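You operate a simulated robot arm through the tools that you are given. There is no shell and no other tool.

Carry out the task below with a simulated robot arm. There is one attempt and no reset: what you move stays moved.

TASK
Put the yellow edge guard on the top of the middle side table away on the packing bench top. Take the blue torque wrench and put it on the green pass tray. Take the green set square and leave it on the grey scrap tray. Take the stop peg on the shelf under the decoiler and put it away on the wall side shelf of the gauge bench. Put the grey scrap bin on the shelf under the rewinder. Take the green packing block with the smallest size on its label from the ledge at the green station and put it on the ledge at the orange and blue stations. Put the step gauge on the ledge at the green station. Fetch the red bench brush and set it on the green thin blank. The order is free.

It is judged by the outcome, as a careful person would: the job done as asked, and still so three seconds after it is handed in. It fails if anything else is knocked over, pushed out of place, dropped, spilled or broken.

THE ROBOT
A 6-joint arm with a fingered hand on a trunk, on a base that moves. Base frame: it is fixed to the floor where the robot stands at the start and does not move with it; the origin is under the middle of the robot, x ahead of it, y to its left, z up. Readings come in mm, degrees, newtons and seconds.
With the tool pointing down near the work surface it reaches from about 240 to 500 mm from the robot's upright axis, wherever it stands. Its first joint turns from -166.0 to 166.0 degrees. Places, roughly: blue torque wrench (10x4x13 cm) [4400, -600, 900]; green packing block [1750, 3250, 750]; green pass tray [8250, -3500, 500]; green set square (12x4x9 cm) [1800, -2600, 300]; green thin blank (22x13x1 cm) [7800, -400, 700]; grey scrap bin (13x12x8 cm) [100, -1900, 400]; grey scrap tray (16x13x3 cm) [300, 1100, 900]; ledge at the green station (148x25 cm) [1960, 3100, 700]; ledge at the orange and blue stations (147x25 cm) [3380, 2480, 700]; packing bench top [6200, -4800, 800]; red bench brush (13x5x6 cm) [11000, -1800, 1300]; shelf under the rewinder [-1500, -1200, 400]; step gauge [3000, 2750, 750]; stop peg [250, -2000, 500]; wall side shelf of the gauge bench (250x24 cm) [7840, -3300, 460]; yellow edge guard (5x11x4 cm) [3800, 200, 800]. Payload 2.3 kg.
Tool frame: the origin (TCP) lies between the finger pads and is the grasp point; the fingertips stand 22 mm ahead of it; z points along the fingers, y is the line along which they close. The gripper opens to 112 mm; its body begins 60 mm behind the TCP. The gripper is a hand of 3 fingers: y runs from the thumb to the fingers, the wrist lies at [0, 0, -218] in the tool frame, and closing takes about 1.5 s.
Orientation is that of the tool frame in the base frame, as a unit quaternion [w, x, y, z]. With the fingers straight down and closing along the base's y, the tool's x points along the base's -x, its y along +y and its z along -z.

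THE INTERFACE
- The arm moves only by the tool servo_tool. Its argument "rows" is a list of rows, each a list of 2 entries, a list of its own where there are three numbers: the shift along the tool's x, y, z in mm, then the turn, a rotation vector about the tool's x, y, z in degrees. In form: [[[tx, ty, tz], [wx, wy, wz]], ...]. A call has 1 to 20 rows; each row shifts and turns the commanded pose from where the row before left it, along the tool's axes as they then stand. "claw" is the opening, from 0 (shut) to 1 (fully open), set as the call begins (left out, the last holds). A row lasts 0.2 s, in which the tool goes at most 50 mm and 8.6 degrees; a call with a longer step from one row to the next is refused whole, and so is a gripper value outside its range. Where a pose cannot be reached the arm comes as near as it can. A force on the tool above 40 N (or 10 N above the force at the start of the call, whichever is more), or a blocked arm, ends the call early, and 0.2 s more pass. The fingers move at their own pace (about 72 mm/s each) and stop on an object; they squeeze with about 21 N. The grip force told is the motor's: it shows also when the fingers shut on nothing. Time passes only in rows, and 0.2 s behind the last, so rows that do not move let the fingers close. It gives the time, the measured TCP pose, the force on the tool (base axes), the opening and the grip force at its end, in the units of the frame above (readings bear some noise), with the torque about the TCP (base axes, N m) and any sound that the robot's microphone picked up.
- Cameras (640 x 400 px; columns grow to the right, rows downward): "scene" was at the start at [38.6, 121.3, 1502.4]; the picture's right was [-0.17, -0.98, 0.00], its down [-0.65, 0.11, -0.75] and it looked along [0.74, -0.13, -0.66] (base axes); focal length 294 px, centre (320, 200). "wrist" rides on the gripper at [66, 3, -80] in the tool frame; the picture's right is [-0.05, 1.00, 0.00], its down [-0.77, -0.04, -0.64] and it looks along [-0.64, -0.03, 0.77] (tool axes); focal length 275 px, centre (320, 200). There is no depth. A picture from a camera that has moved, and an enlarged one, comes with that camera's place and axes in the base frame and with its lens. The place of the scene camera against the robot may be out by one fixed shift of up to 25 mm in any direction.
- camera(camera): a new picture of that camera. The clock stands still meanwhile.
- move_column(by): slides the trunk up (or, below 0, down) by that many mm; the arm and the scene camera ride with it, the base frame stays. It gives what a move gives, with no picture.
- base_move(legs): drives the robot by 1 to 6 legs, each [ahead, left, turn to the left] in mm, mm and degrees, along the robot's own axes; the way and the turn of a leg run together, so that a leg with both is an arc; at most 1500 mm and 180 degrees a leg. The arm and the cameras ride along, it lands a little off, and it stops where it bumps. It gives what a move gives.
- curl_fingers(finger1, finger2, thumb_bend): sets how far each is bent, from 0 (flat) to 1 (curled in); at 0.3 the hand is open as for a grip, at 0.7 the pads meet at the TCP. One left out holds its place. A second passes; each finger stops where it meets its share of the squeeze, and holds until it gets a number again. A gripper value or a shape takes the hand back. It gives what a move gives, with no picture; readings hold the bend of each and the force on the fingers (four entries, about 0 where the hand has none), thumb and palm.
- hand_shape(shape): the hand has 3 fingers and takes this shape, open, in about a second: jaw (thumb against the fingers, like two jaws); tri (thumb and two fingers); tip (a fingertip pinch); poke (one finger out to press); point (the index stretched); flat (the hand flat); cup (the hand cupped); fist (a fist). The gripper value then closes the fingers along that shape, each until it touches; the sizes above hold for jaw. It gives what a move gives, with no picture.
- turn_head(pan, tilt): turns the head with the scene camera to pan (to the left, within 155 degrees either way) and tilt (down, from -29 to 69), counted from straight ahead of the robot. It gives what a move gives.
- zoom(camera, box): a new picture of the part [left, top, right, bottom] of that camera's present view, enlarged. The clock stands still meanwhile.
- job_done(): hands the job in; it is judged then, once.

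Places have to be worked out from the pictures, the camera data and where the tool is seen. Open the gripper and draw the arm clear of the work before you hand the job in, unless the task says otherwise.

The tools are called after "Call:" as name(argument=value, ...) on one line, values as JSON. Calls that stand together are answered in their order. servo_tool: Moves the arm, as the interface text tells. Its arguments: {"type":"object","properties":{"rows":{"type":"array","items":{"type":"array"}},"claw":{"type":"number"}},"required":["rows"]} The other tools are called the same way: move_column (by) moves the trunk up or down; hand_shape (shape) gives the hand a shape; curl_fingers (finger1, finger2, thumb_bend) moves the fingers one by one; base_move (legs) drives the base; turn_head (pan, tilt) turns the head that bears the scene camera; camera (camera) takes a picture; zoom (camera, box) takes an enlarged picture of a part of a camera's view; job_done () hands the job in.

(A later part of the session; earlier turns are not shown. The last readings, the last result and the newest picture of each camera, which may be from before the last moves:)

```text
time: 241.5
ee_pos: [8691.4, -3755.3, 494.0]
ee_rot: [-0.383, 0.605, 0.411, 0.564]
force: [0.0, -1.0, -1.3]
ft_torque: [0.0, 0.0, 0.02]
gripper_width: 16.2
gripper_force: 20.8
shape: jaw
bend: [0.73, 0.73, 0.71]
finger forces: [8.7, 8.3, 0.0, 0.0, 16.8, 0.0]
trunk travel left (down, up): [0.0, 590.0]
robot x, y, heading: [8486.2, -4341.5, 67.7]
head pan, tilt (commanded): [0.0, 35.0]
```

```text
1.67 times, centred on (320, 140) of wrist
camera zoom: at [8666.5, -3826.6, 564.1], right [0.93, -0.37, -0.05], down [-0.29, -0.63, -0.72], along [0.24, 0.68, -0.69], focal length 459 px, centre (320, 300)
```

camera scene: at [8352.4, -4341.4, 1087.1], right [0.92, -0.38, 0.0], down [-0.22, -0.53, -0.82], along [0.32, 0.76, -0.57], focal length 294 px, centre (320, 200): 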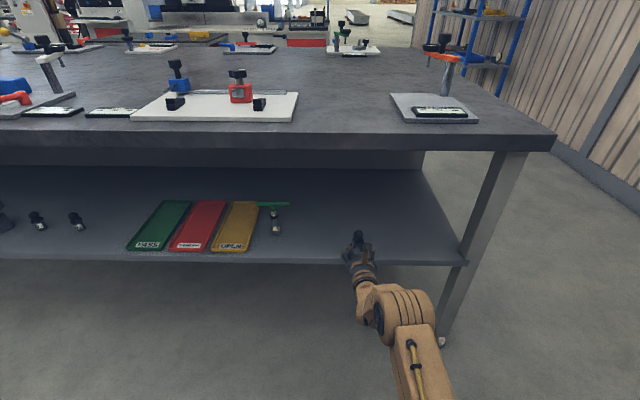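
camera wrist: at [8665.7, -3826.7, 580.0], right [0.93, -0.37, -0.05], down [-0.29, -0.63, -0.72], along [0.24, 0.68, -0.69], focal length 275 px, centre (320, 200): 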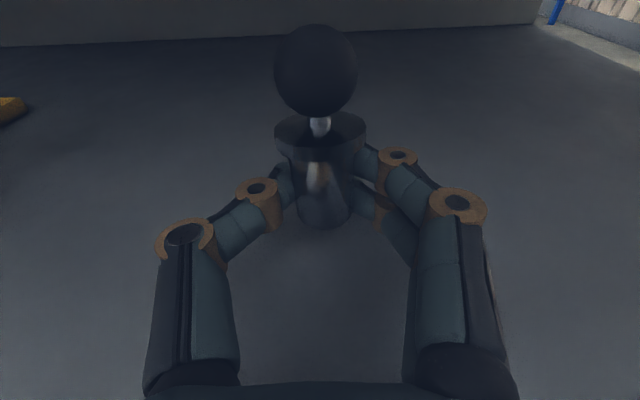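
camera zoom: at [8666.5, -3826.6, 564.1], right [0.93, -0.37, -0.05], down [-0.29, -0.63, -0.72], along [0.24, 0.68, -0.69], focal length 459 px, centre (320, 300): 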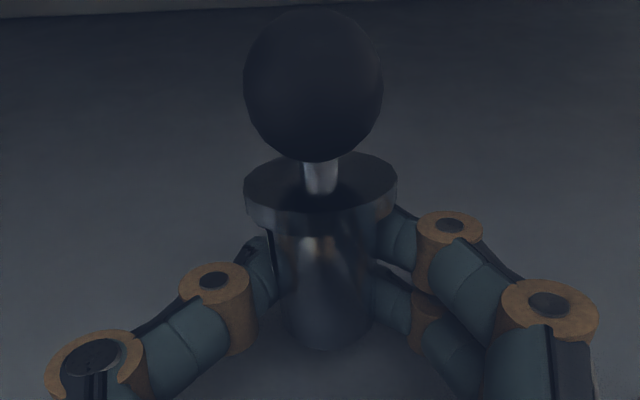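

Close to the shelf. I continue in 2-mm steps watching for contact.

Call:
servo_tool(rows=[[[-2, 0, 0.15], [0, 0, 0]], [[-2, 0, 0.15], [0, 0, 0]], [[-2, 0, 0.15], [0, 0, 0]], [[0, 0, 0], [0, 0, 0]]])

Call:
servo_tool(rows=[[[-2, 0, 0.15], [0, 0, 0]], [[-1.5, 0, 0.1], [0, 0, 0]], [[0, 0, 0], [0, 0, 0]]])

Call:
zoom(camera="wrist", box=[200, 20, 440, 260])

```text
time: 242.5
ee_pos: [8690.9, -3755.7, 486.6]
ee_rot: [-0.383, 0.606, 0.411, 0.563]
force: [-0.1, -0.3, -1.3]
ft_torque: [-0.02, -0.01, 0.01]
gripper_width: 16.1
gripper_force: 20.7
shape: jaw
bend: [0.73, 0.73, 0.71]
finger forces: [8.7, 8.2, 0.1, 0.0, 16.7, 0.1]
trunk travel left (down, up): [0.0, 590.0]
robot x, y, heading: [8488.3, -4343.4, 67.2]
head pan, tilt (commanded): [0.0, 35.0]
```

```text
time: 243.3
ee_pos: [8691.1, -3755.5, 483.7]
ee_rot: [-0.383, 0.605, 0.412, 0.563]
force: [-0.1, -0.3, -2.5]
ft_torque: [-0.03, 0.03, -0.01]
gripper_width: 16.1
gripper_force: 21.1
shape: jaw
bend: [0.73, 0.73, 0.71]
finger forces: [8.8, 8.3, 0.0, 0.1, 16.7, 0.0]
trunk travel left (down, up): [0.0, 590.0]
robot x, y, heading: [8485.2, -4343.9, 67.2]
head pan, tilt (commanded): [0.0, 35.0]
```

```text
1.67 times, centred on (320, 140) of wrist
camera zoom: at [8666.0, -3827.1, 554.7], right [0.93, -0.37, -0.05], down [-0.29, -0.63, -0.72], along [0.24, 0.68, -0.69], focal length 459 px, centre (320, 300)
```

zoom: 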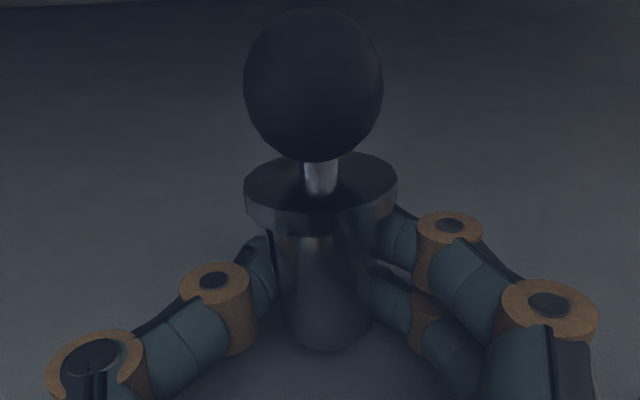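

The peg's bottom should be within a few mm of the shelf. I go on in 1-mm steps.

Call:
servo_tool(rows=[[[-1, 0, 0], [0, 0, 0]], [[-1, 0, 0], [0, 0, 0]], [[0, 0, 0], [0, 0, 0]]])

Call:
servo_tool(rows=[[[-1, 0, 0], [0, 0, 0]], [[-1, 0, 0], [0, 0, 0]], [[0, 0, 0], [0, 0, 0]]])

Call:
servo_tool(rows=[[[-1, 0, 0], [0, 0, 0]], [[-1, 0, 0], [0, 0, 0]], [[0, 0, 0], [0, 0, 0]]])

```text
time: 244.1
ee_pos: [8690.5, -3754.6, 483.3]
ee_rot: [-0.384, 0.605, 0.411, 0.563]
force: [-0.3, 0.4, -1.6]
ft_torque: [0.03, 0.0, -0.01]
gripper_width: 15.8
gripper_force: 20.9
shape: jaw
bend: [0.73, 0.73, 0.71]
finger forces: [8.7, 8.3, 0.1, 0.0, 16.7, 0.0]
trunk travel left (down, up): [0.0, 590.0]
robot x, y, heading: [8481.6, -4342.4, 67.6]
head pan, tilt (commanded): [0.0, 35.0]
```

```text
time: 244.9
ee_pos: [8690.6, -3756.4, 480.6]
ee_rot: [-0.384, 0.604, 0.412, 0.563]
force: [-1.0, 0.1, -0.8]
ft_torque: [-0.01, 0.04, -0.02]
gripper_width: 16.1
gripper_force: 21.2
shape: jaw
bend: [0.73, 0.73, 0.71]
finger forces: [8.8, 8.3, 0.0, 0.0, 16.7, 0.0]
trunk travel left (down, up): [0.0, 590.0]
robot x, y, heading: [8484.8, -4340.1, 67.2]
head pan, tilt (commanded): [0.0, 35.0]
```

```text
time: 245.7
ee_pos: [8690.6, -3756.0, 477.1]
ee_rot: [-0.384, 0.605, 0.412, 0.563]
force: [-0.8, 0.5, -1.1]
ft_torque: [-0.03, 0.01, -0.03]
gripper_width: 16.2
gripper_force: 20.7
shape: jaw
bend: [0.73, 0.73, 0.71]
finger forces: [8.6, 8.3, 0.0, 0.1, 16.7, 0.0]
trunk travel left (down, up): [0.0, 590.0]
robot x, y, heading: [8485.6, -4341.4, 67.3]
head pan, tilt (commanded): [0.0, 35.0]
```

No contact yet at z 477. I check the view and continue.

Call:
servo_tool(rows=[[[-1.5, 0, 0], [0, 0, 0]], [[-1.5, 0, 0], [0, 0, 0]], [[0, 0, 0], [0, 0, 0]]])

Call:
servo_tool(rows=[[[-1.5, 0, 0], [0, 0, 0]], [[-1.5, 0, 0], [0, 0, 0]], [[0, 0, 0], [0, 0, 0]]])

Call:
zoom(camera="wrist", box=[200, 20, 440, 260])

Call:
zoom(camera="scene", box=[320, 200, 420, 300])

```text
time: 246.5
ee_pos: [8690.3, -3755.9, 475.9]
ee_rot: [-0.384, 0.604, 0.411, 0.564]
force: [0.8, 0.9, 6.2]
ft_torque: [0.01, -0.14, 0.03]
gripper_width: 16.1
gripper_force: 21.3
shape: jaw
bend: [0.73, 0.73, 0.71]
finger forces: [8.7, 12.8, 0.0, 0.0, 16.8, 0.0]
trunk travel left (down, up): [0.0, 590.0]
robot x, y, heading: [8486.7, -4342.1, 67.4]
head pan, tilt (commanded): [0.0, 35.0]
```

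```text
time: 247.3
ee_pos: [8690.1, -3756.1, 475.0]
ee_rot: [-0.385, 0.603, 0.411, 0.565]
force: [2.4, 4.8, 20.6]
ft_torque: [0.15, -0.39, 0.08]
gripper_width: 15.7
gripper_force: 21.2
shape: jaw
bend: [0.73, 0.73, 0.71]
finger forces: [9.0, 22.3, 0.1, 0.0, 16.6, 0.0]
trunk travel left (down, up): [0.0, 590.0]
robot x, y, heading: [8485.9, -4346.5, 67.5]
head pan, tilt (commanded): [0.0, 35.0]
```

```text
1.67 times, centred on (320, 140) of wrist
camera zoom: at [8664.7, -3828.9, 545.9], right [0.93, -0.37, -0.05], down [-0.28, -0.62, -0.73], along [0.24, 0.69, -0.68], focal length 459 px, centre (320, 300)
```

zoom: 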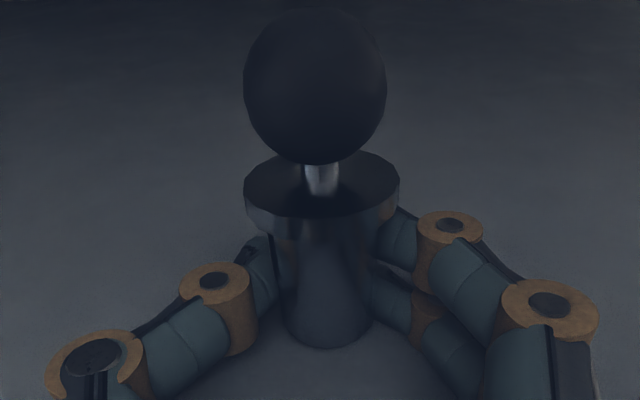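

```text
4.00 times, centred on (370, 250) of scene
camera zoom: at [8382.0, -4270.7, 1087.5], right [0.92, -0.38, 0.0], down [-0.22, -0.53, -0.82], along [0.31, 0.76, -0.57], focal length 1174 px, centre (120, 0)
```

zoom: 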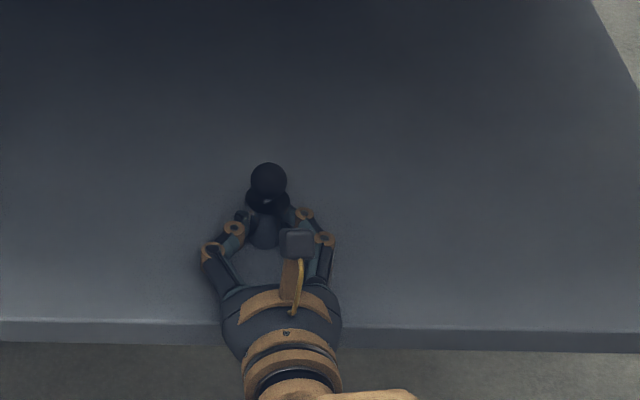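

Contact: 20 N upward, mainly on the lower finger, so the peg's foot is at or within a millimetre of the shelf. I ease up 1.5 mm and open the hand slowly.

Call:
servo_tool(rows=[[[1.5, 0, 0], [0, 0, 0]], [[0, 0, 0], [0, 0, 0]]])

Call:
servo_tool(rows=[[[0, 0, 0], [0, 0, 0]], [[0, 0, 0], [0, 0, 0]], [[0, 0, 0], [0, 0, 0]]], claw=0.3)

Call:
zoom(camera="wrist", box=[200, 20, 440, 260])

```text
time: 247.9
ee_pos: [8689.5, -3757.1, 476.0]
ee_rot: [-0.384, 0.605, 0.412, 0.563]
force: [2.2, 3.6, 15.5]
ft_torque: [0.12, -0.29, 0.05]
gripper_width: 15.9
gripper_force: 20.8
shape: jaw
bend: [0.73, 0.73, 0.71]
finger forces: [8.9, 18.7, 0.0, 0.1, 16.9, 0.0]
trunk travel left (down, up): [0.0, 590.0]
robot x, y, heading: [8484.5, -4345.9, 67.4]
head pan, tilt (commanded): [0.0, 35.0]
```

```text
time: 248.7
ee_pos: [8688.0, -3756.6, 475.0]
ee_rot: [-0.385, 0.604, 0.412, 0.563]
force: [-2.4, 8.8, 14.1]
ft_torque: [0.1, -0.31, 0.19]
gripper_width: 30.7
gripper_force: 0.0
shape: jaw
bend: [0.74, 0.74, 0.7]
finger forces: [0.0, 15.0, 0.0, 0.1, 0.1, 0.1]
trunk travel left (down, up): [0.0, 590.0]
robot x, y, heading: [8484.1, -4342.7, 67.6]
head pan, tilt (commanded): [0.0, 35.0]
```

```text
1.67 times, centred on (320, 140) of wrist
camera zoom: at [8664.2, -3828.1, 546.2], right [0.93, -0.37, -0.05], down [-0.28, -0.63, -0.72], along [0.24, 0.69, -0.69], focal length 459 px, centre (320, 300)
```

zoom: 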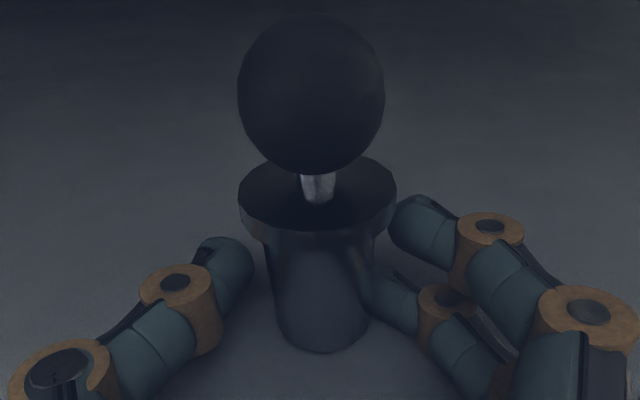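

The peg is free and standing. I open wider (beyond the flange), then ease up and look.

Call:
servo_tool(rows=[[[0, 0, 0], [0, 0, 0]], [[0, 0, 0], [0, 0, 0]], [[0, 0, 0], [0, 0, 0]]], claw=0.6)

Call:
zoom(camera="wrist", box=[200, 20, 440, 260])

```text
time: 249.5
ee_pos: [8688.0, -3755.6, 474.6]
ee_rot: [-0.384, 0.604, 0.412, 0.563]
force: [-9.6, 3.9, 14.2]
ft_torque: [0.04, -0.28, 0.07]
gripper_width: 59.0
gripper_force: 0.1
shape: jaw
bend: [0.71, 0.75, 0.71]
finger forces: [0.1, 14.1, 0.1, 0.0, 0.1, 0.0]
trunk travel left (down, up): [0.0, 590.0]
robot x, y, heading: [8488.5, -4342.2, 67.2]
head pan, tilt (commanded): [0.0, 35.0]
```

```text
1.67 times, centred on (320, 140) of wrist
camera zoom: at [8664.2, -3828.4, 546.3], right [0.93, -0.37, -0.05], down [-0.28, -0.63, -0.72], along [0.24, 0.69, -0.69], focal length 459 px, centre (320, 300)
```

zoom: 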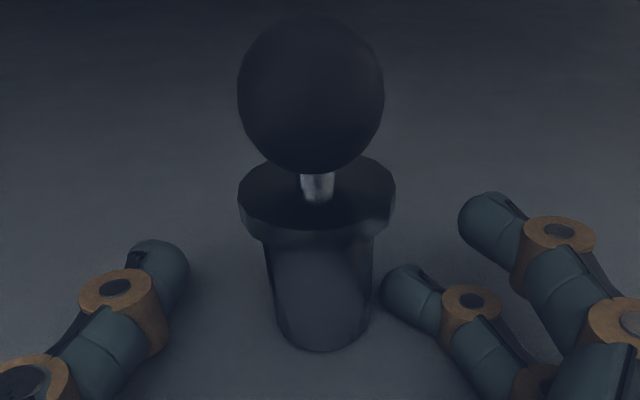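

The peg stands; the lower finger still drags on the shelf. I raise 5 mm so it frees itself, then open fully.

Call:
servo_tool(rows=[[[2.5, 0, 0], [0, 0, 0]], [[2.5, 0, 0], [0, 0, 0]], [[0, 0, 0], [0, 0, 0]]])

Call:
servo_tool(rows=[[[0, 0, 0], [0, 0, 0]], [[0, 0, 0], [0, 0, 0]], [[0, 0, 0], [0, 0, 0]]], claw=0.9)

Call:
camera(camera="wrist")

```text
time: 250.3
ee_pos: [8690.6, -3756.4, 477.2]
ee_rot: [-0.383, 0.606, 0.412, 0.562]
force: [0.2, -0.5, 0.2]
ft_torque: [-0.01, 0.01, -0.01]
gripper_width: 66.7
gripper_force: 0.1
shape: jaw
bend: [0.71, 0.71, 0.71]
finger forces: [0.0, 0.1, 0.0, 0.0, 0.0, 0.1]
trunk travel left (down, up): [0.0, 590.0]
robot x, y, heading: [8484.8, -4344.6, 67.3]
head pan, tilt (commanded): [0.0, 35.0]
```

```text
time: 251.1
ee_pos: [8690.3, -3756.5, 478.8]
ee_rot: [-0.383, 0.605, 0.411, 0.564]
force: [1.1, 0.1, -0.4]
ft_torque: [-0.03, -0.02, 0.03]
gripper_width: 100.6
gripper_force: 0.1
shape: jaw
bend: [0.48, 0.48, 0.44]
finger forces: [0.1, 0.0, 0.0, 0.0, 0.0, 0.0]
trunk travel left (down, up): [0.0, 590.0]
robot x, y, heading: [8485.0, -4345.8, 67.3]
head pan, tilt (commanded): [0.0, 35.0]
```

```text
taken
camera wrist: at [8665.4, -3827.6, 549.7], right [0.93, -0.37, -0.05], down [-0.29, -0.63, -0.72], along [0.24, 0.68, -0.69], focal length 275 px, centre (320, 200)
```

wrist: 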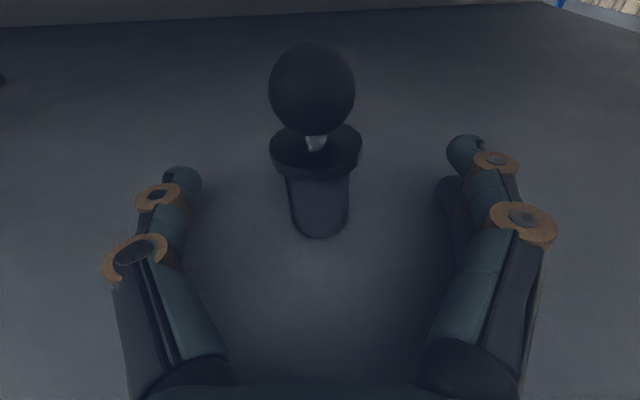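

The stop peg stands upright on the wall-side shelf and the hand is open around it without contact. I reverse straight back 300 mm and look.

Call:
base_move(legs=[[-320, 0, 0]])

Call:
camera(camera="wrist")

Call:
camera(camera="scene")

```text
time: 253.2
ee_pos: [8569.9, -4048.7, 476.5]
ee_rot: [-0.383, 0.606, 0.411, 0.563]
force: [-0.1, -0.5, 0.6]
ft_torque: [-0.03, -0.01, 0.0]
gripper_width: 100.8
gripper_force: 0.1
shape: jaw
bend: [0.48, 0.48, 0.44]
finger forces: [0.0, 0.0, 0.0, 0.1, 0.0, 0.0]
trunk travel left (down, up): [0.0, 590.0]
robot x, y, heading: [8365.5, -4635.9, 67.0]
head pan, tilt (commanded): [0.0, 35.0]
```

```text
taken
camera wrist: at [8545.2, -4120.4, 549.7], right [0.93, -0.37, -0.05], down [-0.29, -0.63, -0.72], along [0.24, 0.68, -0.69], focal length 275 px, centre (320, 200)
```

wrist: 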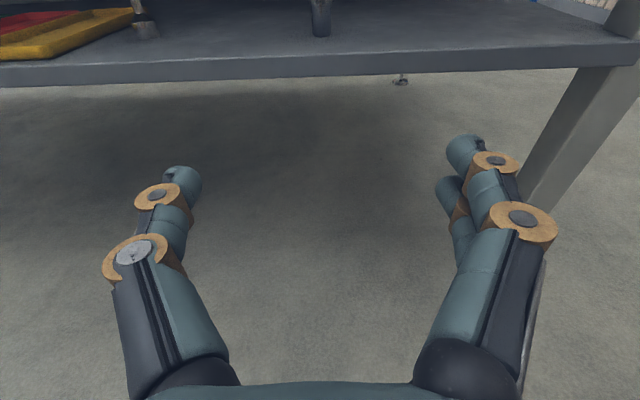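

```text
taken
camera scene: at [8261.2, -4559.9, 1087.1], right [0.92, -0.39, 0.0], down [-0.22, -0.53, -0.82], along [0.32, 0.76, -0.57], focal length 294 px, centre (320, 200)
```

scene: 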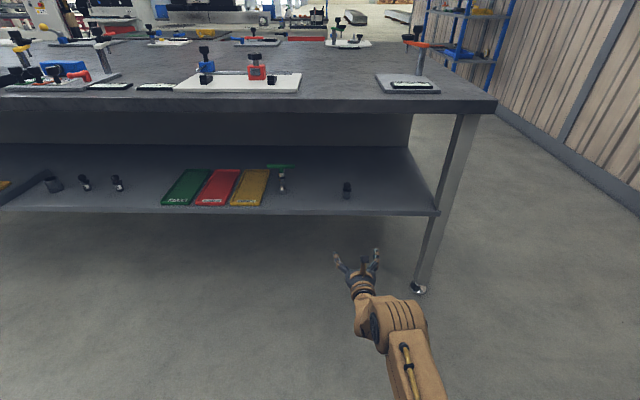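

The peg stands upright with the other parts untouched. Next the red brush on the rack at the far end: I raise the trunk, draw the arm in, and strafe right past the bench's end to look toward the rack.

Call:
move_column(by=425)

Call:
base_move(legs=[[0, -1040, 0]])

Call:
turn_head(pan=0, tilt=15)

Call:
camera(camera="scene")

```text
refused: 425 is not a number from -400 to 400
```

```text
time: 258.6
ee_pos: [9525.4, -4440.8, 478.8]
ee_rot: [-0.388, 0.602, 0.416, 0.56]
force: [-0.1, -0.1, 0.3]
ft_torque: [0.0, 0.0, -0.02]
gripper_width: 100.3
gripper_force: 0.1
shape: jaw
bend: [0.48, 0.48, 0.44]
finger forces: [0.0, 0.1, 0.0, 0.0, 0.0, 0.0]
trunk travel left (down, up): [0.0, 590.0]
robot x, y, heading: [9328.9, -5029.0, 68.4]
head pan, tilt (commanded): [0.0, 35.0]
```

```text
time: 259.4
ee_pos: [9525.7, -4439.2, 477.4]
ee_rot: [-0.387, 0.602, 0.416, 0.561]
force: [-1.1, -0.1, 0.9]
ft_torque: [0.0, 0.02, -0.01]
gripper_width: 100.6
gripper_force: 0.0
shape: jaw
bend: [0.48, 0.48, 0.44]
finger forces: [0.0, 0.0, 0.0, 0.0, 0.1, 0.0]
trunk travel left (down, up): [0.0, 590.0]
robot x, y, heading: [9330.7, -5028.1, 68.4]
head pan, tilt (commanded): [0.0, 15.0]
```

```text
taken
camera scene: at [9226.9, -4951.9, 1119.1], right [0.93, -0.37, 0.0], down [-0.1, -0.24, -0.97], along [0.36, 0.9, -0.26], focal length 294 px, centre (320, 200)
```

scene: 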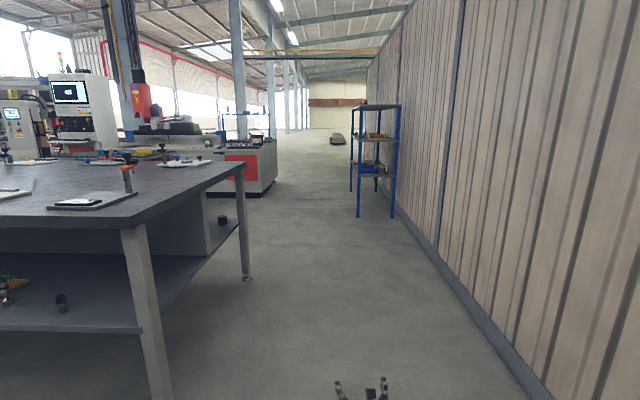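

The blue rack stands against the fence, its open front facing left (toward −along). I raise the trunk, fold the arm in, and drive ahead past the bench end toward the rack.

Call:
move_column(by=400)

Call:
servo_tool(rows=[[[-12.4, 0, -34.2], [0, -6.5, 0]], [[-16.2, 0, -32.6], [0, -6.5, 0]], [[-19.8, 0, -30.6], [0, -6.5, 0]], [[-23.2, 0, -28.1], [0, -6.5, 0]], [[0, 0, 0], [0, 0, 0]]], claw=1)

Call:
turn_head(pan=-20, tilt=10)

Call:
camera(camera="scene")

Call:
zoom(camera="scene", box=[180, 120, 340, 220])

```text
time: 263.2
ee_pos: [9526.5, -4439.7, 878.7]
ee_rot: [-0.387, 0.603, 0.416, 0.56]
force: [-0.4, 0.3, 0.1]
ft_torque: [0.03, 0.02, -0.01]
gripper_width: 100.6
gripper_force: 0.1
shape: jaw
bend: [0.48, 0.48, 0.44]
finger forces: [0.0, 0.0, 0.0, 0.1, 0.1, 0.0]
trunk travel left (down, up): [-400.0, 190.0]
robot x, y, heading: [9329.5, -5029.2, 68.2]
head pan, tilt (commanded): [0.0, 15.0]
```

```text
time: 264.4
ee_pos: [9474.6, -4570.4, 839.2]
ee_rot: [-0.284, 0.713, 0.493, 0.409]
force: [0.3, -0.2, 0.1]
ft_torque: [0.0, 0.01, -0.01]
gripper_width: 111.8
gripper_force: 0.1
shape: jaw
bend: [0.3, 0.3, 0.3]
finger forces: [0.1, 0.0, 0.0, 0.0, 0.0, 0.0]
trunk travel left (down, up): [-400.0, 190.0]
robot x, y, heading: [9330.3, -5028.8, 68.1]
head pan, tilt (commanded): [0.0, 15.0]
```

```text
time: 265.3
ee_pos: [9474.7, -4570.9, 840.6]
ee_rot: [-0.284, 0.713, 0.492, 0.411]
force: [-0.6, 0.2, 0.6]
ft_torque: [0.01, 0.03, 0.0]
gripper_width: 112.0
gripper_force: 0.1
shape: jaw
bend: [0.3, 0.3, 0.3]
finger forces: [0.0, 0.1, 0.0, 0.1, 0.0, 0.1]
trunk travel left (down, up): [-400.0, 190.0]
robot x, y, heading: [9326.5, -5029.7, 68.2]
head pan, tilt (commanded): [-20.0, 10.0]
```

```text
taken
camera scene: at [9254.1, -4969.2, 1527.3], right [0.75, -0.67, 0.0], down [-0.12, -0.13, -0.98], along [0.65, 0.74, -0.17], focal length 294 px, centre (320, 200)
```

scene: 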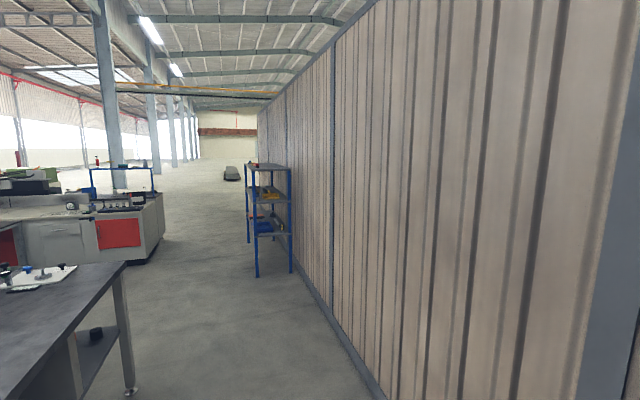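

```text
4.00 times, centred on (260, 170) of scene
camera zoom: at [9254.1, -4969.2, 1527.3], right [0.75, -0.67, 0.0], down [-0.12, -0.13, -0.98], along [0.65, 0.74, -0.17], focal length 1174 px, centre (560, 320)
```

zoom: 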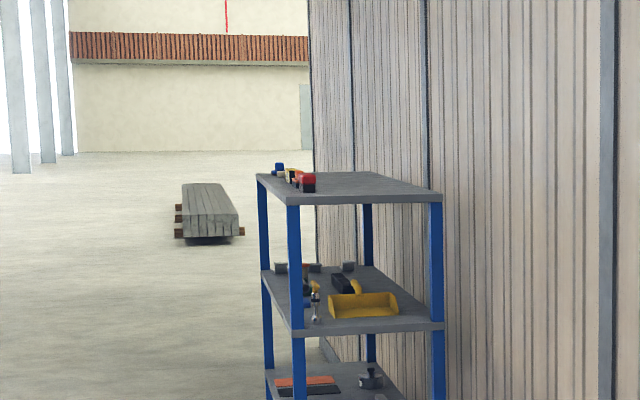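

The red item on the rack's top shelf near its near front corner should be the brush. I correct heading, shift left 240 mm to the middle of the passage and drive along it to the rack.

Call:
base_move(legs=[[0, 0, -0.7], [0, 240, 0], [1400, 0, 0], [1400, 0, 0]])

Call:
turn_head(pan=-45, tilt=10)

Call:
camera(camera="scene")

```text
time: 280.6
ee_pos: [10301.3, -1871.6, 839.5]
ee_rot: [-0.282, 0.715, 0.489, 0.411]
force: [0.2, -0.8, -0.6]
ft_torque: [0.0, -0.01, 0.02]
gripper_width: 112.0
gripper_force: 0.0
shape: jaw
bend: [0.3, 0.3, 0.3]
finger forces: [0.0, 0.0, 0.0, 0.0, 0.0, 0.0]
trunk travel left (down, up): [-400.0, 190.0]
robot x, y, heading: [10152.3, -2328.4, 67.8]
head pan, tilt (commanded): [-20.0, 10.0]
```

```text
time: 281.5
ee_pos: [10301.7, -1871.4, 838.9]
ee_rot: [-0.283, 0.715, 0.49, 0.411]
force: [-0.9, 0.0, -0.6]
ft_torque: [-0.02, -0.01, 0.01]
gripper_width: 112.0
gripper_force: 0.1
shape: jaw
bend: [0.3, 0.3, 0.3]
finger forces: [0.1, 0.0, 0.0, 0.0, 0.1, 0.0]
trunk travel left (down, up): [-400.0, 190.0]
robot x, y, heading: [10153.7, -2329.5, 67.5]
head pan, tilt (commanded): [-45.0, 10.0]
```

```text
taken
camera scene: at [10101.5, -2301.6, 1527.3], right [0.39, -0.92, 0.0], down [-0.16, -0.07, -0.98], along [0.91, 0.38, -0.17], focal length 294 px, centre (320, 200)
```

scene: 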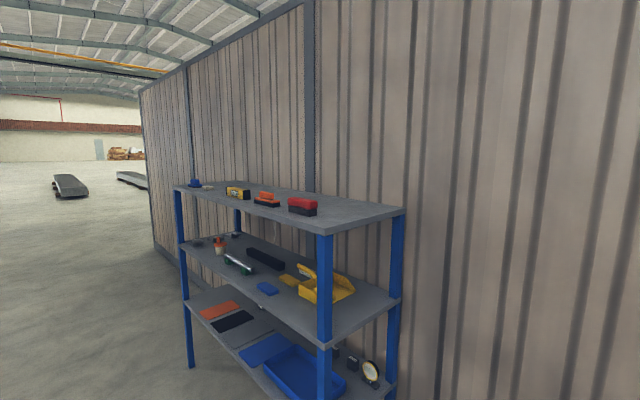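

Two brushes are on the top shelf: an orange one and, nearest, the red one I need, at about (11040,−1850), z≈1300. I drive ahead and away from the rack, then turn to face it.

Call:
base_move(legs=[[740, 250, 0], [0, 0, -90]])

Call:
move_column(by=190)

Call:
turn_head(pan=0, tilt=20)

Call:
camera(camera="scene")

Call:
zoom(camera="scene", box=[240, 120, 480, 270])

```text
time: 289.6
ee_pos: [10664.0, -1683.8, 838.9]
ee_rot: [0.088, 0.853, -0.154, 0.491]
force: [0.1, 0.4, 0.0]
ft_torque: [0.01, 0.0, 0.03]
gripper_width: 112.1
gripper_force: 0.1
shape: jaw
bend: [0.3, 0.3, 0.3]
finger forces: [0.0, 0.0, 0.0, 0.0, 0.0, 0.1]
trunk travel left (down, up): [-400.0, 190.0]
robot x, y, heading: [10202.0, -1537.6, -21.4]
head pan, tilt (commanded): [-45.0, 10.0]
```

```text
time: 291.6
ee_pos: [10663.1, -1683.9, 1029.2]
ee_rot: [0.088, 0.853, -0.154, 0.491]
force: [0.8, 0.2, -1.1]
ft_torque: [0.0, 0.01, -0.02]
gripper_width: 112.0
gripper_force: 0.1
shape: jaw
bend: [0.3, 0.3, 0.3]
finger forces: [0.1, 0.1, 0.1, 0.0, 0.0, 0.0]
trunk travel left (down, up): [-590.0, 0.0]
robot x, y, heading: [10202.6, -1540.8, -21.8]
head pan, tilt (commanded): [-45.0, 10.0]
```

```text
time: 292.8
ee_pos: [10663.3, -1684.7, 1029.1]
ee_rot: [0.089, 0.853, -0.155, 0.491]
force: [0.6, 0.4, 0.0]
ft_torque: [-0.01, -0.05, 0.0]
gripper_width: 112.0
gripper_force: 0.2
shape: jaw
bend: [0.3, 0.3, 0.3]
finger forces: [0.1, 0.1, 0.0, 0.0, 0.1, 0.0]
trunk travel left (down, up): [-590.0, 0.0]
robot x, y, heading: [10202.7, -1542.3, -21.3]
head pan, tilt (commanded): [0.0, 20.0]
```

```text
taken
camera scene: at [10301.5, -1426.3, 1701.0], right [-0.37, -0.93, 0.0], down [-0.32, 0.13, -0.94], along [0.87, -0.35, -0.34], focal length 294 px, centre (320, 200)
```

scene: 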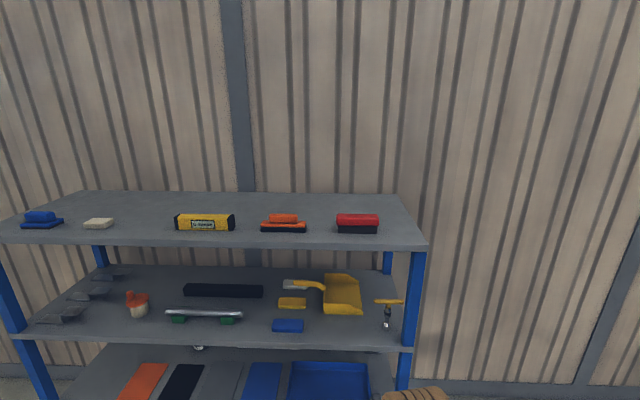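

```text
2.67 times, centred on (360, 195) of scene
camera zoom: at [10301.5, -1426.3, 1701.0], right [-0.37, -0.93, 0.0], down [-0.32, 0.13, -0.94], along [0.87, -0.35, -0.34], focal length 783 px, centre (213, 213)
```

zoom: 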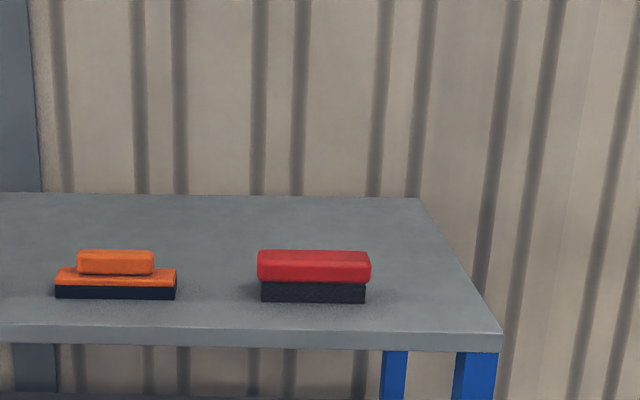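

The red brush lies with its 13 cm length along the rack, ~25 mm behind the shelf's front edge region, so I must grip it across its 5 cm depth. That's best done from the rack's near end, pointing along the rack. I drive round to that end.

Call:
base_move(legs=[[0, -830, 0], [0, 0, 89], [0, -600, 0]])

Call:
turn_head(pan=-10, tilt=25)

Call:
camera(camera="scene")

```text
time: 304.1
ee_pos: [10592.2, -2083.2, 1029.6]
ee_rot: [-0.289, 0.706, 0.502, 0.407]
force: [-0.8, -0.1, -0.5]
ft_torque: [0.0, 0.03, -0.01]
gripper_width: 111.9
gripper_force: 0.1
shape: jaw
bend: [0.3, 0.3, 0.3]
finger forces: [0.1, 0.1, 0.0, 0.0, 0.0, 0.1]
trunk travel left (down, up): [-590.0, 0.0]
robot x, y, heading: [10459.7, -2546.2, 69.4]
head pan, tilt (commanded): [0.0, 20.0]
```

```text
time: 304.8
ee_pos: [10591.7, -2083.2, 1029.8]
ee_rot: [-0.29, 0.706, 0.502, 0.406]
force: [0.0, 0.2, -0.2]
ft_torque: [-0.01, 0.01, 0.02]
gripper_width: 112.2
gripper_force: 0.1
shape: jaw
bend: [0.3, 0.3, 0.3]
finger forces: [0.0, 0.0, 0.1, 0.0, 0.0, 0.1]
trunk travel left (down, up): [-590.0, 0.0]
robot x, y, heading: [10460.5, -2546.3, 69.5]
head pan, tilt (commanded): [-10.0, 25.0]
```

```text
taken
camera scene: at [10368.1, -2480.0, 1692.9], right [0.86, -0.5, 0.0], down [-0.21, -0.36, -0.91], along [0.46, 0.78, -0.42], focal length 294 px, centre (320, 200)
```

scene: 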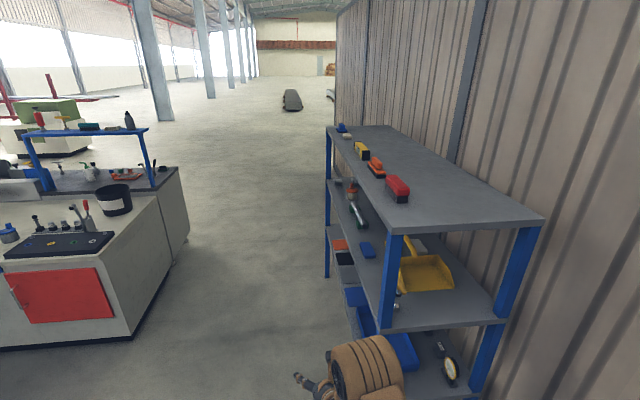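

I correct heading and raise the hand about 400 mm in free space so it can come in above the top shelf.

Call:
servo_tool(rows=[[[30.3, 0, -17.5], [0, 0, 0]], [[30.3, 0, -17.5], [0, 0, 0]], [[30.3, 0, -17.5], [0, 0, 0]], [[30.3, 0, -17.5], [0, 0, 0]], [[30.3, 0, -17.5], [0, 0, 0]], [[30.3, 0, -17.5], [0, 0, 0]], [[30.3, 0, -17.5], [0, 0, 0]], [[30.3, 0, -17.5], [0, 0, 0]], [[30.3, 0, -17.5], [0, 0, 0]], [[30.3, 0, -17.5], [0, 0, 0]], [[30.3, 0, -17.5], [0, 0, 0]], [[30.3, 0, -17.5], [0, 0, 0]], [[0, 0, 0], [0, 0, 0]]], claw=1)

Call:
base_move(legs=[[0, 0, -2]])

Call:
camera(camera="scene")

```text
time: 307.6
ee_pos: [10551.6, -2083.1, 1391.9]
ee_rot: [-0.288, 0.707, 0.499, 0.411]
force: [0.5, -0.7, 0.6]
ft_torque: [-0.01, 0.0, -0.02]
gripper_width: 111.9
gripper_force: 0.0
shape: jaw
bend: [0.3, 0.3, 0.3]
finger forces: [0.1, 0.0, 0.0, 0.0, 0.0, 0.1]
out of reach, approached as far as the arm can: row 7, 8, 10, 11, 12
trunk travel left (down, up): [-590.0, 0.0]
robot x, y, heading: [10456.6, -2548.4, 69.7]
head pan, tilt (commanded): [-10.0, 25.0]
```

```text
time: 308.4
ee_pos: [10568.4, -2087.0, 1392.7]
ee_rot: [-0.281, 0.715, 0.487, 0.416]
force: [-0.5, 0.0, -0.7]
ft_torque: [-0.02, -0.03, 0.01]
gripper_width: 111.8
gripper_force: 0.0
shape: jaw
bend: [0.3, 0.3, 0.3]
finger forces: [0.0, 0.0, 0.1, 0.0, 0.0, 0.1]
trunk travel left (down, up): [-590.0, 0.0]
robot x, y, heading: [10457.7, -2547.1, 67.7]
head pan, tilt (commanded): [-10.0, 25.0]
```

```text
taken
camera scene: at [10370.7, -2476.6, 1692.9], right [0.85, -0.53, 0.0], down [-0.23, -0.36, -0.91], along [0.48, 0.77, -0.42], focal length 294 px, centre (320, 200)
```

scene: 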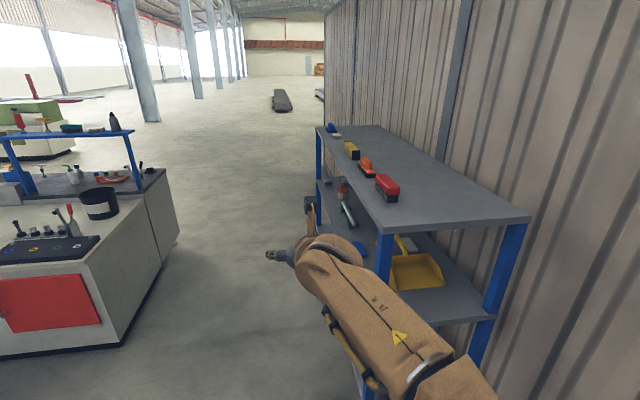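

The hand is up at z≈1393. I shift the hand 110 mm to the right with the arm, then strafe right 230 mm so the hand lines up with the brush while staying clear of the fence.

Call:
servo_tool(rows=[[[0, 22, 0], [0, 0, 0]], [[0, 22, 0], [0, 0, 0]], [[0, 22, 0], [0, 0, 0]], [[0, 22, 0], [0, 0, 0]], [[0, 22, 0], [0, 0, 0]], [[0, 0, 0], [0, 0, 0]]])

Call:
base_move(legs=[[0, -230, 0]])

Call:
camera(camera="scene")

Call:
camera(camera="wrist")

```text
time: 309.8
ee_pos: [10602.2, -2113.9, 1346.6]
ee_rot: [-0.28, 0.715, 0.486, 0.418]
force: [-1.0, 1.0, 0.5]
ft_torque: [-0.03, 0.01, 0.0]
gripper_width: 111.9
gripper_force: 0.0
shape: jaw
bend: [0.3, 0.3, 0.3]
finger forces: [0.0, 0.0, 0.0, 0.0, 0.0, 0.0]
out of reach, approached as far as the arm can: row 1, 2, 3, 4, 5
trunk travel left (down, up): [-590.0, 0.0]
robot x, y, heading: [10459.5, -2547.0, 67.8]
head pan, tilt (commanded): [-10.0, 25.0]
```

```text
time: 311.5
ee_pos: [10816.3, -2201.9, 1346.4]
ee_rot: [-0.279, 0.716, 0.484, 0.419]
force: [0.2, 1.0, 0.2]
ft_torque: [-0.01, -0.01, 0.0]
gripper_width: 112.1
gripper_force: 0.0
shape: jaw
bend: [0.3, 0.3, 0.3]
finger forces: [0.1, 0.0, 0.1, 0.1, 0.1, 0.1]
trunk travel left (down, up): [-590.0, 0.0]
robot x, y, heading: [10671.9, -2637.5, 67.6]
head pan, tilt (commanded): [-10.0, 25.0]
```

```text
taken
camera scene: at [10582.6, -2563.2, 1692.9], right [0.84, -0.54, 0.0], down [-0.23, -0.36, -0.91], along [0.49, 0.76, -0.42], focal length 294 px, centre (320, 200)
```

scene: 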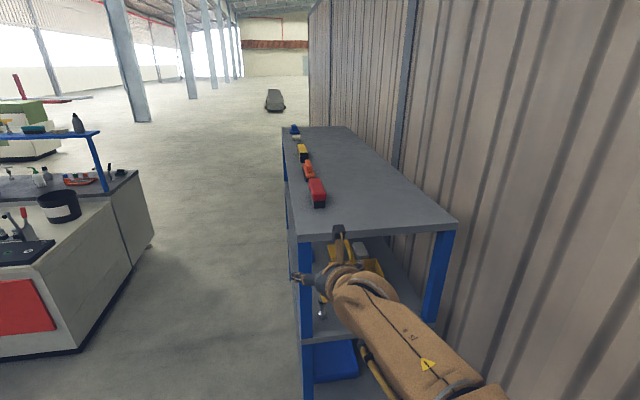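

```text
taken
camera wrist: at [10803.7, -2237.3, 1442.6], right [0.92, -0.4, -0.03], down [-0.38, -0.85, -0.36], along [0.11, 0.34, -0.93], focal length 275 px, centre (320, 200)
```

wrist: 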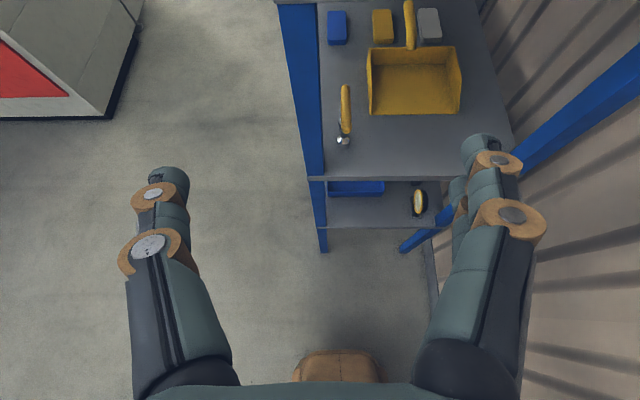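

The hand hangs just before the rack's near end. I raise it 70 mm before advancing over the shelf.

Call:
servo_tool(rows=[[[15, 0, -9], [0, 0, 0]], [[15, 0, -9], [0, 0, 0]], [[15, 0, -9], [0, 0, 0]], [[15, 0, -9], [0, 0, 0]], [[0, 0, 0], [0, 0, 0]]])

Call:
camera(camera="wrist")

```text
time: 312.7
ee_pos: [10787.2, -2195.1, 1395.9]
ee_rot: [-0.279, 0.715, 0.483, 0.422]
force: [0.3, 0.2, 0.4]
ft_torque: [0.02, 0.0, 0.01]
gripper_width: 111.9
gripper_force: 0.0
shape: jaw
bend: [0.3, 0.3, 0.3]
finger forces: [0.0, 0.1, 0.0, 0.0, 0.1, 0.1]
out of reach, approached as far as the arm can: row 1, 2, 3, 4
trunk travel left (down, up): [-590.0, 0.0]
robot x, y, heading: [10671.0, -2636.7, 67.6]
head pan, tilt (commanded): [-10.0, 25.0]
```

```text
taken
camera wrist: at [10773.4, -2233.0, 1492.4], right [0.92, -0.4, -0.03], down [-0.38, -0.85, -0.36], along [0.12, 0.34, -0.93], focal length 275 px, centre (320, 200)
```

wrist: 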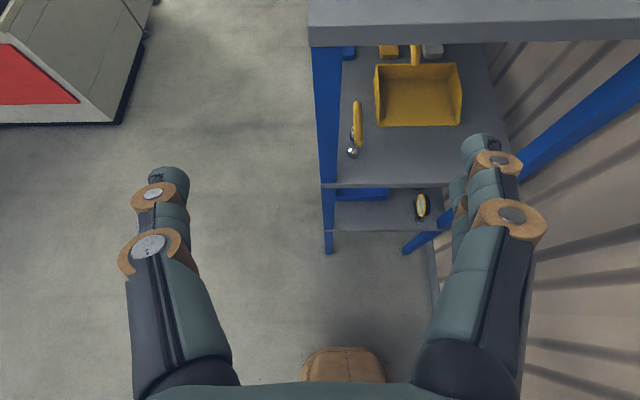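

The wrist is near its singular point because the hand sits off the arm's plane. I yaw the hand into the arm's plane (13° left), then see if it moves freely.

Call:
servo_tool(rows=[[[0, 0, 0], [5.6, 0, -3.25]], [[0, 0, 0], [5.6, 0, -3.25]], [[0, 0, 0], [0, 0, 0]]])

Call:
servo_tool(rows=[[[13, 0, -7.5], [0, 0, 0]], [[13, 0, -7.5], [0, 0, 0]], [[0, 0, 0], [0, 0, 0]]])

```text
time: 313.5
ee_pos: [10727.3, -2191.5, 1358.0]
ee_rot: [-0.322, 0.656, 0.558, 0.392]
force: [0.2, -0.8, -0.3]
ft_torque: [-0.01, 0.0, -0.01]
gripper_width: 111.8
gripper_force: 0.1
shape: jaw
bend: [0.3, 0.3, 0.3]
finger forces: [0.0, 0.0, 0.1, 0.0, 0.0, 0.0]
out of reach, approached as far as the arm can: row 1, 2
trunk travel left (down, up): [-590.0, 0.0]
robot x, y, heading: [10670.6, -2631.7, 67.5]
head pan, tilt (commanded): [-10.0, 25.0]
```

```text
time: 314.3
ee_pos: [10710.2, -2192.2, 1377.9]
ee_rot: [-0.323, 0.656, 0.561, 0.388]
force: [-0.8, 0.6, -0.3]
ft_torque: [-0.04, -0.04, -0.01]
gripper_width: 111.9
gripper_force: 0.0
shape: jaw
bend: [0.3, 0.3, 0.3]
finger forces: [0.0, 0.0, 0.0, 0.1, 0.0, 0.0]
out of reach, approached as far as the arm can: row 1, 2
trunk travel left (down, up): [-590.0, 0.0]
robot x, y, heading: [10666.4, -2634.5, 67.5]
head pan, tilt (commanded): [-10.0, 25.0]
```

The wrist is sitting at its straight (singular) point. I pitch the hand well down (to ~30°) to cross it clearly.

Call:
servo_tool(rows=[[[0, 0, 0], [0, -7.5, 0]], [[0, 0, 0], [0, -7.5, 0]], [[0, 0, 0], [0, -7.5, 0]], [[0, 0, 0], [0, -7.5, 0]], [[0, 0, 0], [0, 0, 0]]])

Call:
servo_tool(rows=[[[0, 20, 0], [0, 0, 0]], [[0, 20, 0], [0, 0, 0]], [[0, 20, 0], [0, 0, 0]], [[0, 20, 0], [0, 0, 0]], [[0, 0, 0], [0, 0, 0]]])

Call:
camera(camera="scene")

```text
time: 315.5
ee_pos: [10622.0, -2236.3, 1211.1]
ee_rot: [-0.172, 0.731, 0.623, 0.22]
force: [0.7, -0.2, -0.3]
ft_torque: [-0.01, 0.0, 0.02]
gripper_width: 111.9
gripper_force: 0.1
shape: jaw
bend: [0.3, 0.3, 0.3]
finger forces: [0.0, 0.0, 0.1, 0.0, 0.0, 0.0]
out of reach, approached as far as the arm can: row 1, 2, 3, 4
trunk travel left (down, up): [-590.0, 0.0]
robot x, y, heading: [10670.6, -2633.9, 67.7]
head pan, tilt (commanded): [-10.0, 25.0]
```

```text
time: 316.7
ee_pos: [10681.0, -2258.9, 1173.7]
ee_rot: [-0.167, 0.733, 0.626, 0.206]
force: [-0.5, 1.0, 0.1]
ft_torque: [0.0, 0.0, -0.01]
gripper_width: 111.8
gripper_force: 0.0
shape: jaw
bend: [0.3, 0.3, 0.3]
finger forces: [0.0, 0.0, 0.1, 0.1, 0.0, 0.1]
out of reach, approached as far as the arm can: row 1, 2, 3, 4
trunk travel left (down, up): [-590.0, 0.0]
robot x, y, heading: [10670.9, -2634.5, 67.6]
head pan, tilt (commanded): [-10.0, 25.0]
```

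```text
taken
camera scene: at [10581.9, -2562.9, 1692.9], right [0.84, -0.54, 0.0], down [-0.23, -0.36, -0.91], along [0.49, 0.76, -0.42], focal length 294 px, centre (320, 200)
```

scene: 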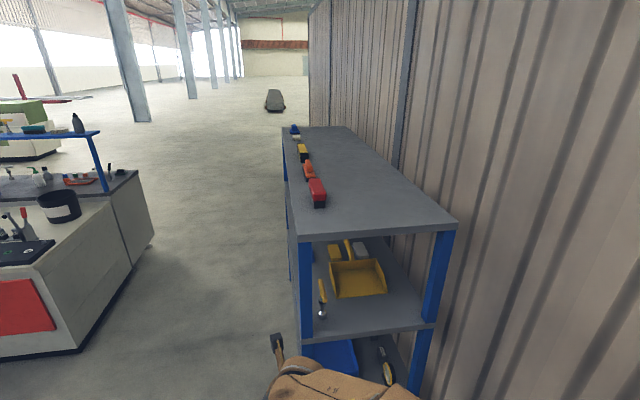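

The wrist joint can't bend the other way directly; it must swing round. I first pitch back up and forward (free direction), then I'll yaw the hand ~35° before crossing.

Call:
servo_tool(rows=[[[20.6, 15, 12.4], [0, 7.8, 0]], [[18.7, 15, 15], [0, 7.8, 0]], [[16.5, 15, 17.4], [0, 7.8, 0]], [[14, 15, 19.5], [0, 7.8, 0]], [[11.2, 15, 21.2], [0, 7.8, 0]], [[0, 0, 0], [0, 0, 0]]])

Call:
camera(camera="scene")

```text
time: 318.1
ee_pos: [10776.5, -2177.4, 1169.1]
ee_rot: [-0.316, 0.648, 0.545, 0.427]
force: [0.3, 0.1, 0.1]
ft_torque: [0.02, 0.0, 0.06]
gripper_width: 112.0
gripper_force: 0.2
shape: jaw
bend: [0.3, 0.3, 0.3]
finger forces: [0.0, 0.0, 0.0, 0.1, 0.0, 0.2]
out of reach, approached as far as the arm can: row 2, 3
trunk travel left (down, up): [-590.0, 0.0]
robot x, y, heading: [10672.4, -2633.6, 67.4]
head pan, tilt (commanded): [-10.0, 25.0]
```

```text
taken
camera scene: at [10581.8, -2563.7, 1692.9], right [0.84, -0.54, 0.0], down [-0.23, -0.36, -0.91], along [0.49, 0.76, -0.42], focal length 294 px, centre (320, 200)
```

scene: 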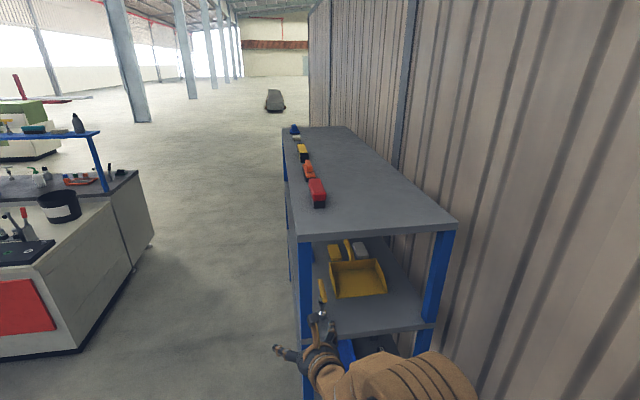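

Free again. Now I yaw the hand 20° right, so it's clearly off the arm's plane, and then raise it; the forearm roll should swing through smoothly.

Call:
servo_tool(rows=[[[0, 0, 0], [-6, 0, 2.9]], [[0, 0, 0], [-6, 0, 2.9]], [[0, 0, 0], [-6, 0, 2.9]], [[0, 0, 0], [0, 0, 0]]])

Call:
servo_tool(rows=[[[23, 0, -11], [0, 0, 0]], [[23, 0, -11], [0, 0, 0]], [[23, 0, -11], [0, 0, 0]], [[23, 0, -11], [0, 0, 0]], [[23, 0, -11], [0, 0, 0]], [[23, 0, -11], [0, 0, 0]], [[23, 0, -11], [0, 0, 0]], [[23, 0, -11], [0, 0, 0]], [[23, 0, -11], [0, 0, 0]], [[0, 0, 0], [0, 0, 0]]])

Call:
camera(camera="scene")

```text
time: 319.1
ee_pos: [10776.2, -2174.7, 1170.5]
ee_rot: [-0.243, 0.729, 0.422, 0.482]
force: [-0.5, -0.5, -0.4]
ft_torque: [0.02, 0.0, -0.03]
gripper_width: 111.5
gripper_force: 0.1
shape: jaw
bend: [0.3, 0.3, 0.3]
finger forces: [0.0, 0.0, 0.0, 0.0, 0.1, 0.0]
trunk travel left (down, up): [-590.0, 0.0]
robot x, y, heading: [10670.9, -2635.5, 67.3]
head pan, tilt (commanded): [-10.0, 25.0]
```

```text
time: 321.3
ee_pos: [10765.2, -2170.2, 1400.7]
ee_rot: [-0.243, 0.729, 0.423, 0.48]
force: [0.0, 0.8, -0.6]
ft_torque: [0.05, -0.01, 0.01]
gripper_width: 112.1
gripper_force: 0.1
shape: jaw
bend: [0.3, 0.3, 0.3]
finger forces: [0.0, 0.0, 0.1, 0.0, 0.0, 0.1]
trunk travel left (down, up): [-590.0, 0.0]
robot x, y, heading: [10670.2, -2635.9, 67.7]
head pan, tilt (commanded): [-10.0, 25.0]
```

```text
taken
camera scene: at [10582.2, -2563.0, 1692.9], right [0.84, -0.54, 0.0], down [-0.23, -0.36, -0.91], along [0.49, 0.76, -0.42], focal length 294 px, centre (320, 200)
```

scene: 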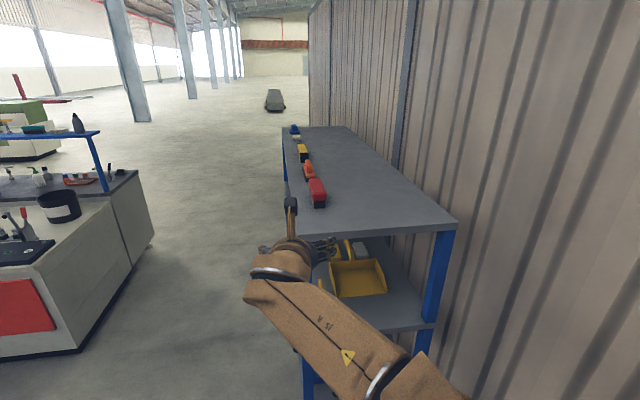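

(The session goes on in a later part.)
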